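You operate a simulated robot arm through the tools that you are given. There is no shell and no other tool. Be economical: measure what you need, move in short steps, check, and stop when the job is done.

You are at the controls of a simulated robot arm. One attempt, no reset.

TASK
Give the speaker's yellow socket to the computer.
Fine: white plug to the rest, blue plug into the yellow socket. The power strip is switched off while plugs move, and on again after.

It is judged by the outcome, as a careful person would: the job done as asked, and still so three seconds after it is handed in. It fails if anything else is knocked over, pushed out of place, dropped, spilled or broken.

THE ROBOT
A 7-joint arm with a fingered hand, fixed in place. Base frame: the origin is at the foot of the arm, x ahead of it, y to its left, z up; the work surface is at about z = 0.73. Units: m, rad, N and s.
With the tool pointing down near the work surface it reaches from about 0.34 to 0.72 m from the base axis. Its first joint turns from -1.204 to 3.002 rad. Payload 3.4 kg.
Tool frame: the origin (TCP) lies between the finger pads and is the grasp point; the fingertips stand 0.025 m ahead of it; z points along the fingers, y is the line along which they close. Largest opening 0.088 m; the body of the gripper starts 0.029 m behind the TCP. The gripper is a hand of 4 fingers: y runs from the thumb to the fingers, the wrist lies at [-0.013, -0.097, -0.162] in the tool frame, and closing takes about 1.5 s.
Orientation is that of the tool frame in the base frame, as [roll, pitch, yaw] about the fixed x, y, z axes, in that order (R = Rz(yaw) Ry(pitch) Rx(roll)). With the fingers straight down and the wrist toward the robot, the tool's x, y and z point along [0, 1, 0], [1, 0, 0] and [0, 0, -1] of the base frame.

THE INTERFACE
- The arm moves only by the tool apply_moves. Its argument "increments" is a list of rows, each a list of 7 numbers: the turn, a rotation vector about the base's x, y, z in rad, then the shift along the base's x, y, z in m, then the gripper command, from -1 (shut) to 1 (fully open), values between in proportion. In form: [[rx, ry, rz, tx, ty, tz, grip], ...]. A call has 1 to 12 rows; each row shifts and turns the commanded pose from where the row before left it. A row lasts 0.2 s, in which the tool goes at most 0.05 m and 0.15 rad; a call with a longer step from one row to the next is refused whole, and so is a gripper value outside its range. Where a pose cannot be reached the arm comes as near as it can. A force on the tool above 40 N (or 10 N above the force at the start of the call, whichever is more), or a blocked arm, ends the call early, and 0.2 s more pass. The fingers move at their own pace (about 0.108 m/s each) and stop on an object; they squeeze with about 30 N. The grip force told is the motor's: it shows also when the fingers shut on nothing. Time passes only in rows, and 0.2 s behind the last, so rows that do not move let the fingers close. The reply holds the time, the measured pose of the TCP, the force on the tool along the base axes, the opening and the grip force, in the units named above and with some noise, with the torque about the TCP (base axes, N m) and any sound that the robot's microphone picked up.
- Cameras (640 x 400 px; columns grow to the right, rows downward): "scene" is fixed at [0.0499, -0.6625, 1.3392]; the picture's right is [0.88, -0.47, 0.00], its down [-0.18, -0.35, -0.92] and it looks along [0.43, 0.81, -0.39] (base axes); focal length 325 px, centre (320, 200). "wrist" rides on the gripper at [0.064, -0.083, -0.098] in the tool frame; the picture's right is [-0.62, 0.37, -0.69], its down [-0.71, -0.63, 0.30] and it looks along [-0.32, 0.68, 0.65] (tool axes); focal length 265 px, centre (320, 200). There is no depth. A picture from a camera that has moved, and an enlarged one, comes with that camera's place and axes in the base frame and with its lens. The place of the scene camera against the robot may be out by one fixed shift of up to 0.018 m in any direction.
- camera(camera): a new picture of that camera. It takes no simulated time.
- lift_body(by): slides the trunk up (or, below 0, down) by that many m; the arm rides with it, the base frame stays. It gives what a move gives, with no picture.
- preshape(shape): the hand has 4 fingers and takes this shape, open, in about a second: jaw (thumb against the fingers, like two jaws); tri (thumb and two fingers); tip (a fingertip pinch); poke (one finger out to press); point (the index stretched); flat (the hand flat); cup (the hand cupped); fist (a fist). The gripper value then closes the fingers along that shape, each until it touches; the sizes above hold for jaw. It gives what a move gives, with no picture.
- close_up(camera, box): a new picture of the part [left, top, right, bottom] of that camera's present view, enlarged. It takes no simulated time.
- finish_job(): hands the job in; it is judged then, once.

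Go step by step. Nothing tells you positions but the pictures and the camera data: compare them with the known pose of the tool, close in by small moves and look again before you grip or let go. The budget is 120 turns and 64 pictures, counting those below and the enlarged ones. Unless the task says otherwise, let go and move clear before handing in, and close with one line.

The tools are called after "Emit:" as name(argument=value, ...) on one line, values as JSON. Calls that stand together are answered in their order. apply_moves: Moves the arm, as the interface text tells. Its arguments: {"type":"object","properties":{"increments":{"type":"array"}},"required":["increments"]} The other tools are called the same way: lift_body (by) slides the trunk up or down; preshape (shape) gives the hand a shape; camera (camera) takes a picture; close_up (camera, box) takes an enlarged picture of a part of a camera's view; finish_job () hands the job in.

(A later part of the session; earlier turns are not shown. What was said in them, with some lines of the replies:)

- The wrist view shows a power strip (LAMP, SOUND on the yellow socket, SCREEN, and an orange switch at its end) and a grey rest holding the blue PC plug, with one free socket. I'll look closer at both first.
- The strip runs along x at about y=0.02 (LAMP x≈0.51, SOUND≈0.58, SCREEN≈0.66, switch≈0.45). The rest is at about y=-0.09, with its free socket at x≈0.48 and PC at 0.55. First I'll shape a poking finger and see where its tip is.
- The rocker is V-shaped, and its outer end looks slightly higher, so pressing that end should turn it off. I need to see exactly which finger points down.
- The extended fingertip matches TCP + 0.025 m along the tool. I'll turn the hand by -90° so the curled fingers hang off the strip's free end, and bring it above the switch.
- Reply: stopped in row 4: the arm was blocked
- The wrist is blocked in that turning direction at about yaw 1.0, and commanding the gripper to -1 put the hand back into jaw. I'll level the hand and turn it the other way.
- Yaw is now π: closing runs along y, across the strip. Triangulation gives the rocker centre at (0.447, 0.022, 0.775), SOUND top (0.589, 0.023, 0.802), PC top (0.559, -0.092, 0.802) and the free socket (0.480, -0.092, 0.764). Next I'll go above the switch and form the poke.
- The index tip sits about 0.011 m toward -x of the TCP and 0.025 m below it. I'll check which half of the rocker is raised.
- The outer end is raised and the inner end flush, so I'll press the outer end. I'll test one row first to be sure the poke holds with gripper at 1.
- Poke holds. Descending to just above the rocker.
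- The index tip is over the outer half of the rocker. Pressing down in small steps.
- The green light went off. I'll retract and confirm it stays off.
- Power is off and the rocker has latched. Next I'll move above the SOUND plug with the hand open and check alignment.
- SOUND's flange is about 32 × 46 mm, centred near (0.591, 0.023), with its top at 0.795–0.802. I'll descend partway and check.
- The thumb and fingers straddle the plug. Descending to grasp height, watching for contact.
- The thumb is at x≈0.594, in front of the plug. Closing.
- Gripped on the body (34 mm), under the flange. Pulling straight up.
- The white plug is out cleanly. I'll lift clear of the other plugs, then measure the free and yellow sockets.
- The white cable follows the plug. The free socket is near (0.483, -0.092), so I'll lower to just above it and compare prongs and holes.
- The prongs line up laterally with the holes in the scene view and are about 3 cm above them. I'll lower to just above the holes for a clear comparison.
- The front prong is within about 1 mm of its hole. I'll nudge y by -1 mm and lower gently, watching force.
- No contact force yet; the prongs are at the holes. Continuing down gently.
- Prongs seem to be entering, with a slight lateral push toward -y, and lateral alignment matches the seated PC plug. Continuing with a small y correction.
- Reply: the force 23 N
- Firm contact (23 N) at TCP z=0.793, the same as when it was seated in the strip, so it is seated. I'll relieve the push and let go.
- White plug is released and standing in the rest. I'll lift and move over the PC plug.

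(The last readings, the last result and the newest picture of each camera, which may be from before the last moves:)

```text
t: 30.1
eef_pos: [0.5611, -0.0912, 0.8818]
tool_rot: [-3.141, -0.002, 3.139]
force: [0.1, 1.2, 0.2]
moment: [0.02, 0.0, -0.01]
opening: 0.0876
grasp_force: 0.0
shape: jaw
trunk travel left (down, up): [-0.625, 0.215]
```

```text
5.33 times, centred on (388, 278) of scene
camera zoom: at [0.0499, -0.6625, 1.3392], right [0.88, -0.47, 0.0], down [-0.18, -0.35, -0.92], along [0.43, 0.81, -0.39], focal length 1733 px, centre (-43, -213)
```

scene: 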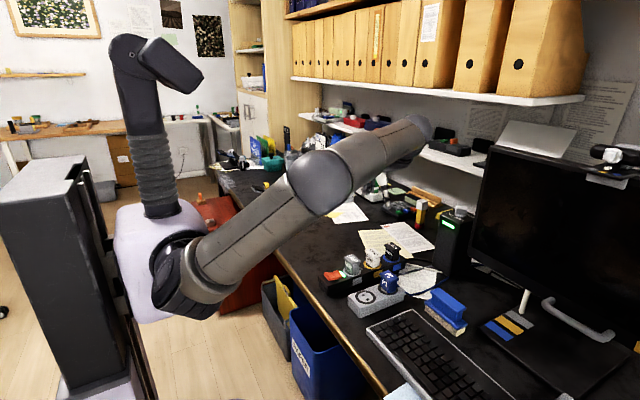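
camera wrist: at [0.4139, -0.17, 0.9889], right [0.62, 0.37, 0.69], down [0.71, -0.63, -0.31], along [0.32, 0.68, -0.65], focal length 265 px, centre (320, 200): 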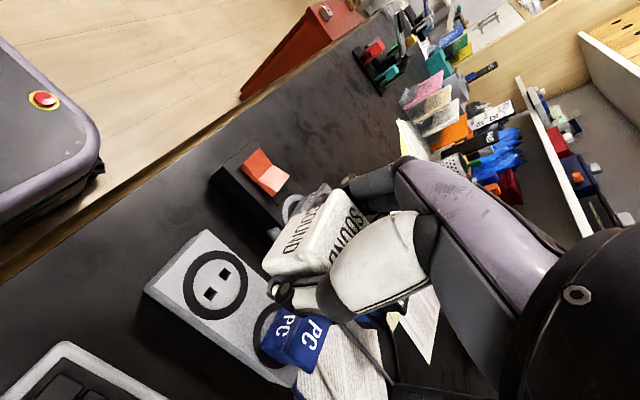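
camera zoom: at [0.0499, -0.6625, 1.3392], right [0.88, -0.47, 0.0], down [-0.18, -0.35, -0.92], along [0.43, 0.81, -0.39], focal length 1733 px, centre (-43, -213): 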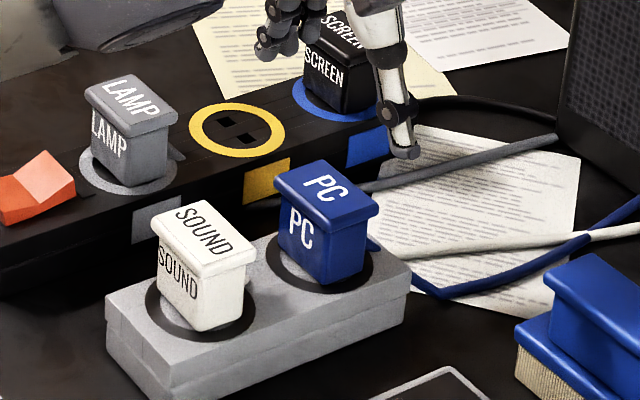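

PC top is centred near (0.559, -0.092); the yellow socket holes are at about (0.5905, 0.0234). Descending onto PC.

Emit:
apply_moves(increments=[[0, 0, 0, -0.0015, 0, -0.03, 1], [0, 0, 0, 0, 0, -0.03, 1], [0, 0, 0, 0, 0, -0.015, 1], [0, 0, 0, 0, 0, -0.01, 1], [0, 0, 0, 0, 0, -0.004, 1], [0, 0, 0, 0, 0, 0, 1]])

Emit:
close_up(camera="scene", box=[354, 250, 434, 310])

```text
t: 31.5
eef_pos: [0.5587, -0.0917, 0.792]
tool_rot: [3.141, -0.001, 3.141]
force: [-0.4, -1.0, 1.1]
moment: [-0.02, 0.0, -0.03]
opening: 0.0878
grasp_force: 0.1
shape: jaw
trunk travel left (down, up): [-0.625, 0.215]
```

```text
6.67 times, centred on (394, 280) of scene
camera zoom: at [0.0499, -0.6625, 1.3392], right [0.88, -0.47, 0.0], down [-0.18, -0.35, -0.92], along [0.43, 0.81, -0.39], focal length 2166 px, centre (-173, -333)
```

zoom: 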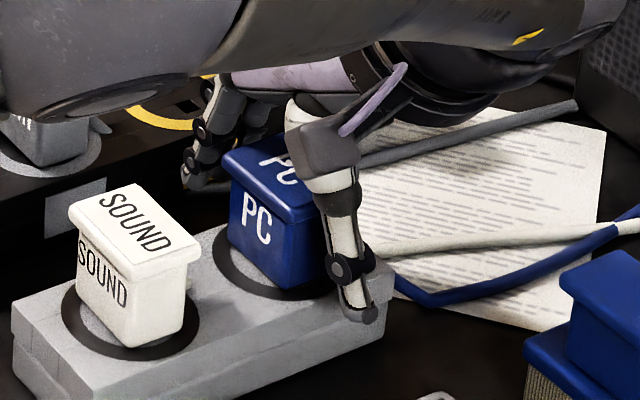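

Well positioned and SOUND is undisturbed. Gripping, then pulling straight up.

Emit:
apply_moves(increments=[[0, 0, 0, 0, 0, 0, -1], [0, 0, 0, 0, 0, 0, -1], [0, 0, 0, 0, 0, 0, -1], [0, 0, 0, 0, 0, 0, -1], [0, 0, 0, 0, 0, 0, -1], [0, 0, 0, 0, 0, 0, -1], [0, 0, 0, 0, 0, 0, -1], [0, 0, 0, 0, 0, 0, -1]])

Emit:
apply_moves(increments=[[0, 0, 0, 0, 0, 0.004, -1], [0, 0, 0, 0, 0, 0.006, -1], [0, 0, 0, 0, 0, 0.01, -1], [0, 0, 0, 0, 0, 0.02, -1], [0, 0, 0, 0, 0, 0.03, -1], [0, 0, 0, 0, 0, 0.03, -1], [0, 0, 0, 0, 0, 0, -1]])

Emit:
close_up(camera="scene", box=[334, 220, 446, 304])

```text
t: 33.3
eef_pos: [0.5575, -0.0923, 0.7911]
tool_rot: [-3.141, -0.003, 3.137]
force: [-0.5, -3.6, -0.1]
moment: [-0.1, 0.02, -0.01]
opening: 0.0342
grasp_force: 30.2
shape: jaw
trunk travel left (down, up): [-0.625, 0.215]
```

```text
t: 34.9
eef_pos: [0.5611, -0.0916, 0.8953]
tool_rot: [3.141, -0.002, 3.14]
force: [0.0, -0.5, -0.6]
moment: [0.04, 0.0, -0.03]
opening: 0.0341
grasp_force: 29.6
shape: jaw
trunk travel left (down, up): [-0.625, 0.215]
```

```text
4.76 times, centred on (390, 262) of scene
camera zoom: at [0.0499, -0.6625, 1.3392], right [0.88, -0.47, 0.0], down [-0.18, -0.35, -0.92], along [0.43, 0.81, -0.39], focal length 1547 px, centre (-13, -95)
```

zoom: 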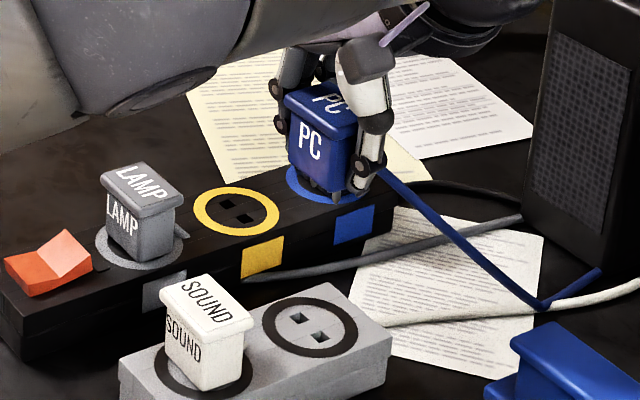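

Blue plug is out. Target TCP over the yellow socket is about (0.591, 0.0243). Moving across high, then lowering to just above.

Emit:
apply_moves(increments=[[0, 0, 0, 0.008, 0.029, 0, -1], [0, 0, 0, 0.008, 0.029, 0, -1], [0, 0, 0, 0.008, 0.029, 0, -1], [0, 0, 0, 0.0078, 0.0288, 0, -1], [0, 0, 0, 0, 0, -0.025, -1], [0, 0, 0, 0, 0, -0.025, -1], [0, 0, 0, 0, 0, -0.02, -1], [0, 0, 0, 0, 0, -0.008, -1], [0, 0, 0, 0, 0, 0, -1]])

Emit:
close_up(camera="scene", box=[352, 230, 416, 278])

Emit:
close_up(camera="wrist", box=[180, 190, 340, 310])

```text
t: 36.9
eef_pos: [0.5905, 0.0241, 0.8132]
tool_rot: [-3.141, -0.001, 3.137]
force: [0.4, 1.5, -0.1]
moment: [0.02, 0.01, 0.0]
opening: 0.0341
grasp_force: 29.8
shape: jaw
trunk travel left (down, up): [-0.625, 0.215]
```

```text
8.33 times, centred on (384, 254) of scene
camera zoom: at [0.0499, -0.6625, 1.3392], right [0.88, -0.47, 0.0], down [-0.18, -0.35, -0.92], along [0.43, 0.81, -0.39], focal length 2707 px, centre (-213, -250)
```

zoom: 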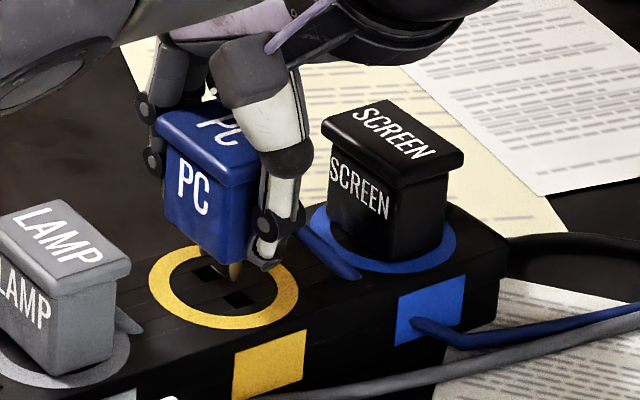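

```text
3.33 times, centred on (260, 250) of wrist
camera zoom: at [0.5256, -0.0593, 0.9118], right [0.62, 0.37, 0.69], down [0.71, -0.63, -0.31], along [0.32, 0.68, -0.65], focal length 885 px, centre (520, 33)
```

zoom: 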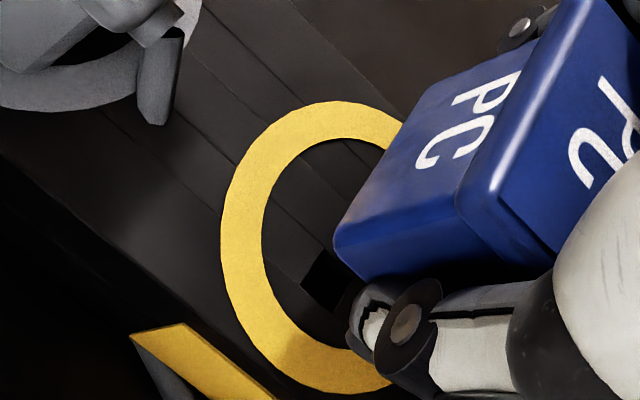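

The blue prongs are just above the yellow holes and closely match the earlier good alignment. Small nudge, then down gently.

Emit:
apply_moves(increments=[[0, 0, 0, 0.0005, -0.001, -0.003, -1], [0, 0, 0, 0, 0, -0.003, -1], [0, 0, 0, 0, 0, -0.002, -1], [0, 0, 0, 0, 0, -0.002, -1], [0, 0, 0, 0, 0, -0.002, -1], [0, 0, 0, 0, 0, 0, -1]])

Emit:
close_up(camera="scene", box=[352, 230, 416, 278])

```text
t: 38.3
eef_pos: [0.5911, 0.0228, 0.8023]
tool_rot: [-3.142, -0.001, 3.14]
force: [0.3, -2.8, 1.3]
moment: [-0.13, 0.02, -0.01]
opening: 0.0342
grasp_force: 29.8
shape: jaw
trunk travel left (down, up): [-0.625, 0.215]
```

```text
8.33 times, centred on (384, 254) of scene
camera zoom: at [0.0499, -0.6625, 1.3392], right [0.88, -0.47, 0.0], down [-0.18, -0.35, -0.92], along [0.43, 0.81, -0.39], focal length 2707 px, centre (-213, -250)
```

zoom: 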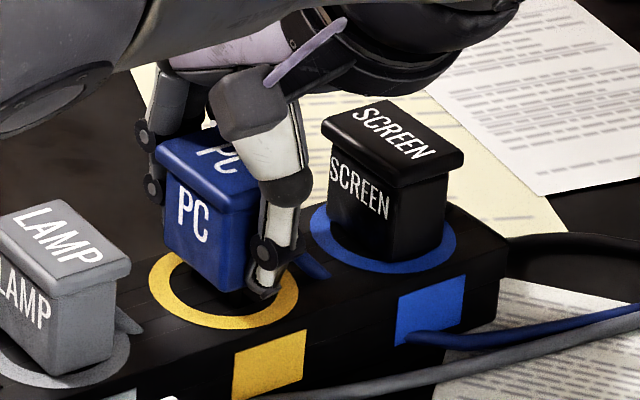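

Guiding lateral force like before, so the prongs are in the holes. Continuing down to seat.

Emit:
apply_moves(increments=[[0, 0, 0, 0, -0.001, -0.002, -1], [0, 0, 0, 0, 0, -0.002, -1], [0, 0, 0, 0, 0, -0.002, -1], [0, 0, 0, 0, 0, 0, -1]])

Emit:
apply_moves(increments=[[0, 0, 0, 0, 0, -0.002, -1], [0, 0, 0, 0, 0, -0.002, -1], [0, 0, 0, 0, 0, -0.002, -1], [0, 0, 0, 0, 0, 0, -1]])

Emit:
close_up(camera="scene", box=[352, 230, 416, 278])

```text
t: 39.3
eef_pos: [0.5905, 0.0234, 0.7941]
tool_rot: [-3.141, -0.002, -3.142]
force: [0.2, -0.1, -1.0]
moment: [-0.04, 0.02, -0.01]
opening: 0.0343
grasp_force: 30.0
shape: jaw
trunk travel left (down, up): [-0.625, 0.215]
```

```text
t: 40.3
eef_pos: [0.5894, 0.022, 0.7922]
tool_rot: [3.139, 0.0, 3.137]
force: [1.5, 1.1, 8.2]
moment: [0.1, -0.01, 0.03]
opening: 0.0341
grasp_force: 30.3
shape: jaw
trunk travel left (down, up): [-0.625, 0.215]
```

```text
8.33 times, centred on (384, 254) of scene
camera zoom: at [0.0499, -0.6625, 1.3392], right [0.88, -0.47, 0.0], down [-0.18, -0.35, -0.92], along [0.43, 0.81, -0.39], focal length 2707 px, centre (-213, -250)
```

zoom: 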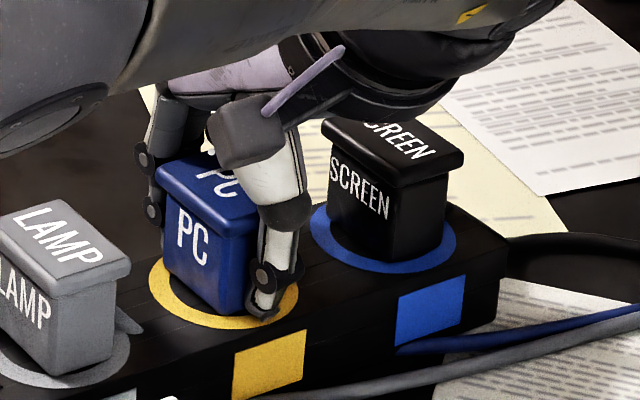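

Nearly seated at 0.792 with 8 N; PC was gripped at 0.7915 when seated. A bit more push to make sure.

Emit:
apply_moves(increments=[[0, 0, 0, 0, 0, -0.002, -1], [0, 0, 0, 0, 0, -0.001, -1], [0, 0, 0, 0, 0, 0, -1]])

```text
t: 41.1
eef_pos: [0.5905, 0.021, 0.7929]
tool_rot: [3.137, 0.003, 3.139]
force: [4.0, 2.6, 26.6]
moment: [0.2, -0.02, -0.1]
opening: 0.0342
grasp_force: 30.0
shape: jaw
trunk travel left (down, up): [-0.625, 0.215]
```

Hard stop at 26 N, so it is seated. I'll relieve, release and lift.

Emit:
apply_moves(increments=[[0, 0, 0, 0, 0.001, 0.005, -1], [0, 0, 0, 0, 0, 0, 1], [0, 0, 0, 0, 0, 0, 1], [0, 0, 0, 0, 0, 0, 1], [0, 0, 0, 0, 0, 0, 1], [0, 0, 0, 0, 0, 0, 1], [0, 0, 0, 0, 0, 0.01, 1], [0, 0, 0, 0, 0, 0.03, 1], [0, 0, 0, 0, 0, 0.04, 1], [0, 0, 0, 0, 0, 0.04, 1], [0, 0, 0, 0, 0, 0, 1]])

Emit:
close_up(camera="scene", box=[315, 230, 427, 314])

```text
t: 43.5
eef_pos: [0.5902, 0.0197, 0.9112]
tool_rot: [-3.141, -0.002, 3.141]
force: [-0.6, 1.1, -0.5]
moment: [-0.01, -0.01, 0.04]
opening: 0.0877
grasp_force: 0.0
shape: jaw
trunk travel left (down, up): [-0.625, 0.215]
```

```text
4.76 times, centred on (371, 272) of scene
camera zoom: at [0.0499, -0.6625, 1.3392], right [0.88, -0.47, 0.0], down [-0.18, -0.35, -0.92], along [0.43, 0.81, -0.39], focal length 1547 px, centre (77, -143)
```

zoom: 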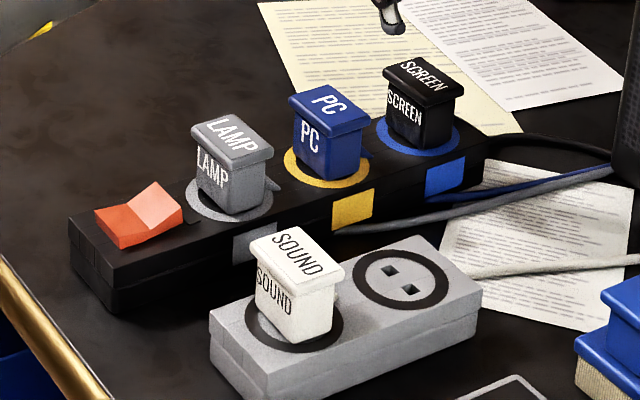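

PC is in the yellow socket and SOUND is in the rest. Now the switch's inner half, which sits close to LAMP, must be pressed; I'll try the "point" shape for more clearance, moving toward the switch while high.

Emit:
apply_moves(increments=[[0, 0, 0, -0.037, 0, 0, 1], [0, 0, 0, -0.037, 0, 0, 1], [0, 0, 0, -0.037, 0, 0, 1], [0, 0, 0, -0.01, 0, 0, 1], [0, 0, 0, 0, 0, 0, 1]])

Emit:
preshape(shape="point")

Emit:
close_up(camera="scene", box=[300, 205, 380, 280])

Emit:
camera(camera="wrist")

```text
t: 44.7
eef_pos: [0.4693, 0.0224, 0.9128]
tool_rot: [3.141, -0.002, 3.138]
force: [-0.6, -0.5, -0.4]
moment: [-0.01, 0.0, 0.01]
opening: 0.0877
grasp_force: 0.0
shape: jaw
trunk travel left (down, up): [-0.625, 0.215]
```

```text
t: 45.6
eef_pos: [0.4692, 0.0241, 0.9131]
tool_rot: [3.141, -0.001, 3.139]
force: [-0.2, 0.4, 0.1]
moment: [-0.01, 0.05, 0.05]
opening: 0.0809
grasp_force: 0.0
shape: point
trunk travel left (down, up): [-0.625, 0.215]
```

```text
5.33 times, centred on (340, 242) of scene
camera zoom: at [0.0499, -0.6625, 1.3392], right [0.88, -0.47, 0.0], down [-0.18, -0.35, -0.92], along [0.43, 0.81, -0.39], focal length 1733 px, centre (213, -27)
```

zoom: 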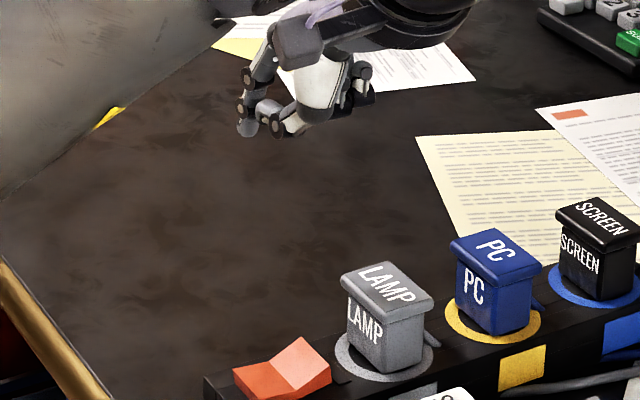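

```text
13 pictures are left
camera wrist: at [0.4043, -0.0597, 1.0118], right [0.62, 0.37, 0.69], down [0.71, -0.63, -0.31], along [0.32, 0.68, -0.65], focal length 265 px, centre (320, 200)
```

wrist: 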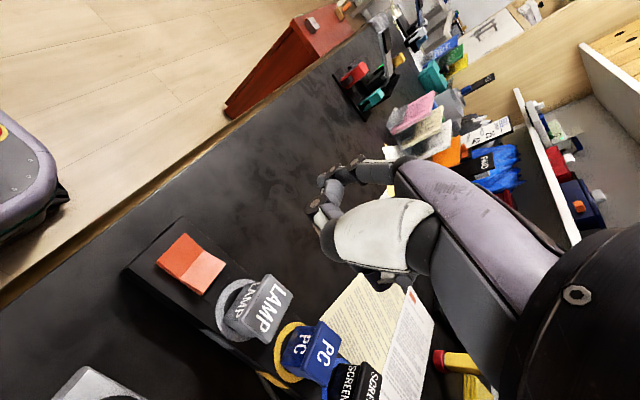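

"Point" sticks out sideways, so I'll go back to "poke". It has two low tips, at x ≈ TCP-0.011 and TCP+0.007, so placing the TCP at x≈0.459 puts the second tip on the raised inner half while staying clear of LAMP.

Emit:
preshape(shape="poke")

Emit:
apply_moves(increments=[[0, 0, 0, -0.01, -0.003, -0.02, 1], [0, 0, 0, 0, 0, -0.03, 1], [0, 0, 0, 0, 0, -0.025, 1], [0, 0, 0, 0, 0, -0.014, 1], [0, 0, 0, 0, 0, 0, 1]])

Emit:
close_up(camera="scene", box=[310, 242, 374, 282])

Emit:
close_up(camera="wrist", box=[200, 180, 360, 300])

```text
t: 46.5
eef_pos: [0.4686, 0.0235, 0.9122]
tool_rot: [-3.141, -0.001, 3.139]
force: [0.2, -0.5, 0.0]
moment: [0.01, -0.01, 0.02]
opening: 0.0
grasp_force: 0.0
shape: poke
trunk travel left (down, up): [-0.625, 0.215]
```

```text
t: 47.7
eef_pos: [0.4588, 0.0203, 0.8231]
tool_rot: [-3.142, -0.001, 3.14]
force: [0.4, -0.1, 0.6]
moment: [0.02, -0.03, 0.01]
opening: 0.0
grasp_force: 0.1
shape: poke
trunk travel left (down, up): [-0.625, 0.215]
```

```text
10.00 times, centred on (342, 262) of scene
camera zoom: at [0.0499, -0.6625, 1.3392], right [0.88, -0.47, 0.0], down [-0.18, -0.35, -0.92], along [0.43, 0.81, -0.39], focal length 3249 px, centre (100, -420)
```

zoom: 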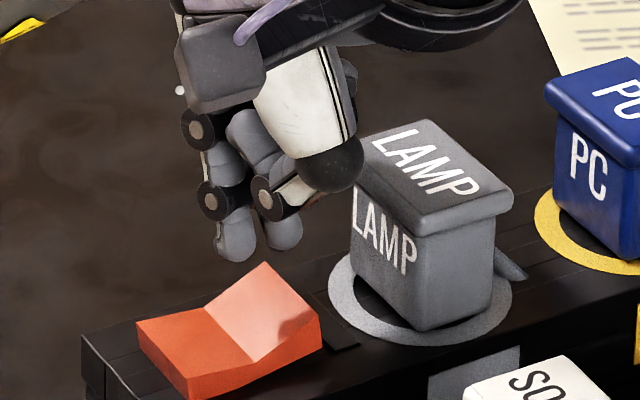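

```text
3.33 times, centred on (280, 240) of wrist
camera zoom: at [0.3938, -0.0628, 0.9217], right [0.62, 0.37, 0.69], down [0.71, -0.63, -0.31], along [0.32, 0.68, -0.65], focal length 885 px, centre (453, 67)
```

zoom: 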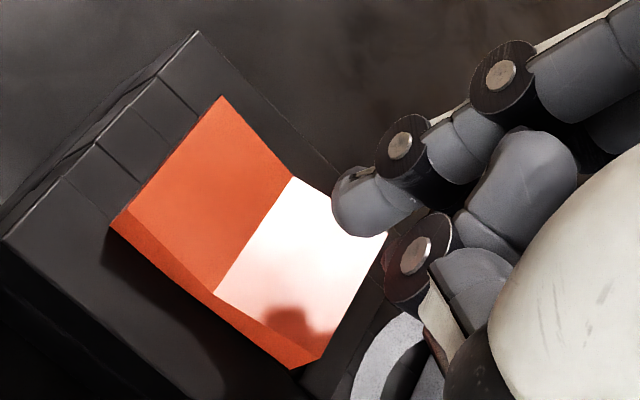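

Both tips will land on the raised inner half, clear of LAMP. Pressing in small steps.

Emit:
apply_moves(increments=[[0, 0, 0, 0, 0, -0.008, 1], [0, 0, 0, 0, 0, -0.004, 1], [0, 0, 0, 0, 0, -0.003, 1], [0, 0, 0, 0, 0, -0.003, 1], [0, 0, 0, 0, 0, -0.003, 1]])

Emit:
close_up(camera="scene", box=[310, 242, 374, 282])

```text
t: 48.9
eef_pos: [0.4613, 0.0193, 0.8017]
tool_rot: [-3.14, -0.003, 3.139]
force: [-0.5, 0.3, 1.4]
moment: [0.01, 0.06, 0.0]
opening: 0.0
grasp_force: 0.1
shape: poke
trunk travel left (down, up): [-0.625, 0.215]
```

```text
10.00 times, centred on (342, 262) of scene
camera zoom: at [0.0499, -0.6625, 1.3392], right [0.88, -0.47, 0.0], down [-0.18, -0.35, -0.92], along [0.43, 0.81, -0.39], focal length 3249 px, centre (100, -420)
```

zoom: 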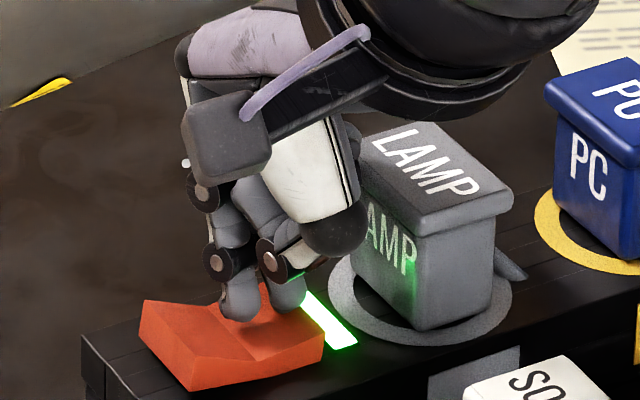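

The green light is on. Retracting straight up and checking everything.

Emit:
apply_moves(increments=[[0, 0, 0, 0, 0, 0.01, 1], [0, 0, 0, 0, 0, 0.03, 1], [0, 0, 0, 0, 0, 0.04, 1], [0, 0, 0, 0, 0, 0.04, 1], [0, 0, 0, -0.02, 0, 0.04, 1], [0, 0, 0, -0.02, 0, 0.03, 1], [0, 0, 0, 0, 0, 0, 1], [0, 0, 0, 0, 0, 0, 1]])

Emit:
camera(camera="scene")

Emit:
close_up(camera="scene", box=[310, 220, 438, 310])

```text
t: 50.7
eef_pos: [0.4193, 0.0211, 0.9949]
tool_rot: [3.141, -0.002, 3.14]
force: [0.0, -0.1, -0.2]
moment: [0.01, -0.01, -0.01]
opening: 0.0
grasp_force: 0.0
shape: poke
trunk travel left (down, up): [-0.625, 0.215]
```

```text
9 pictures are left
```

scene: 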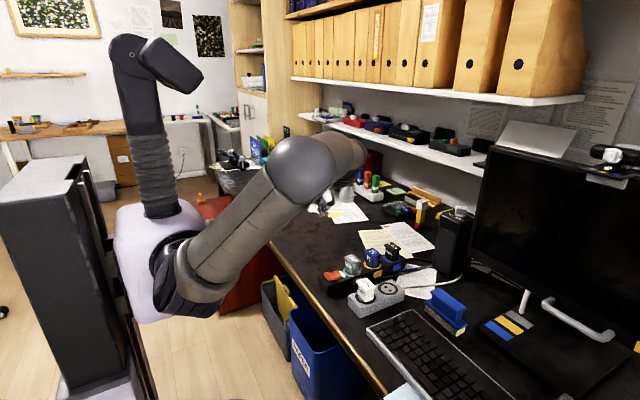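

```text
4.44 times, centred on (374, 265) of scene
camera zoom: at [0.0499, -0.6625, 1.3392], right [0.88, -0.47, 0.0], down [-0.18, -0.35, -0.92], along [0.43, 0.81, -0.39], focal length 1444 px, centre (80, -89)
```

zoom: 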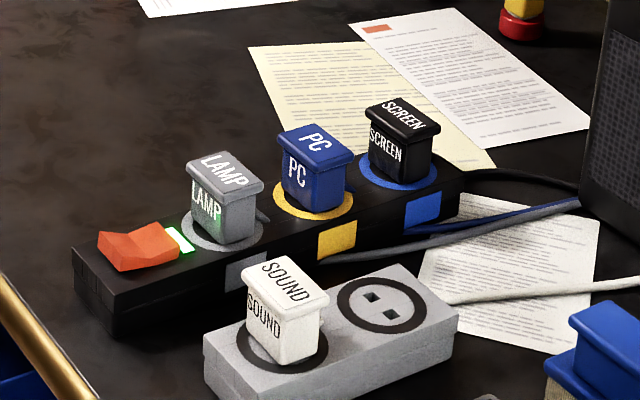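

The blue PC plug is in the yellow socket, the white SOUND plug is in the rest, and the strip is back on with its green light lit. Nothing else has moved and the hand is clear, so I'm handing in.

Emit:
finish_job()

```text
The job is handed in.
```

The job is done: the computer's blue plug is in the yellow socket, the speaker's white plug is in the rest, and the power strip was off while the plugs moved and is on again.
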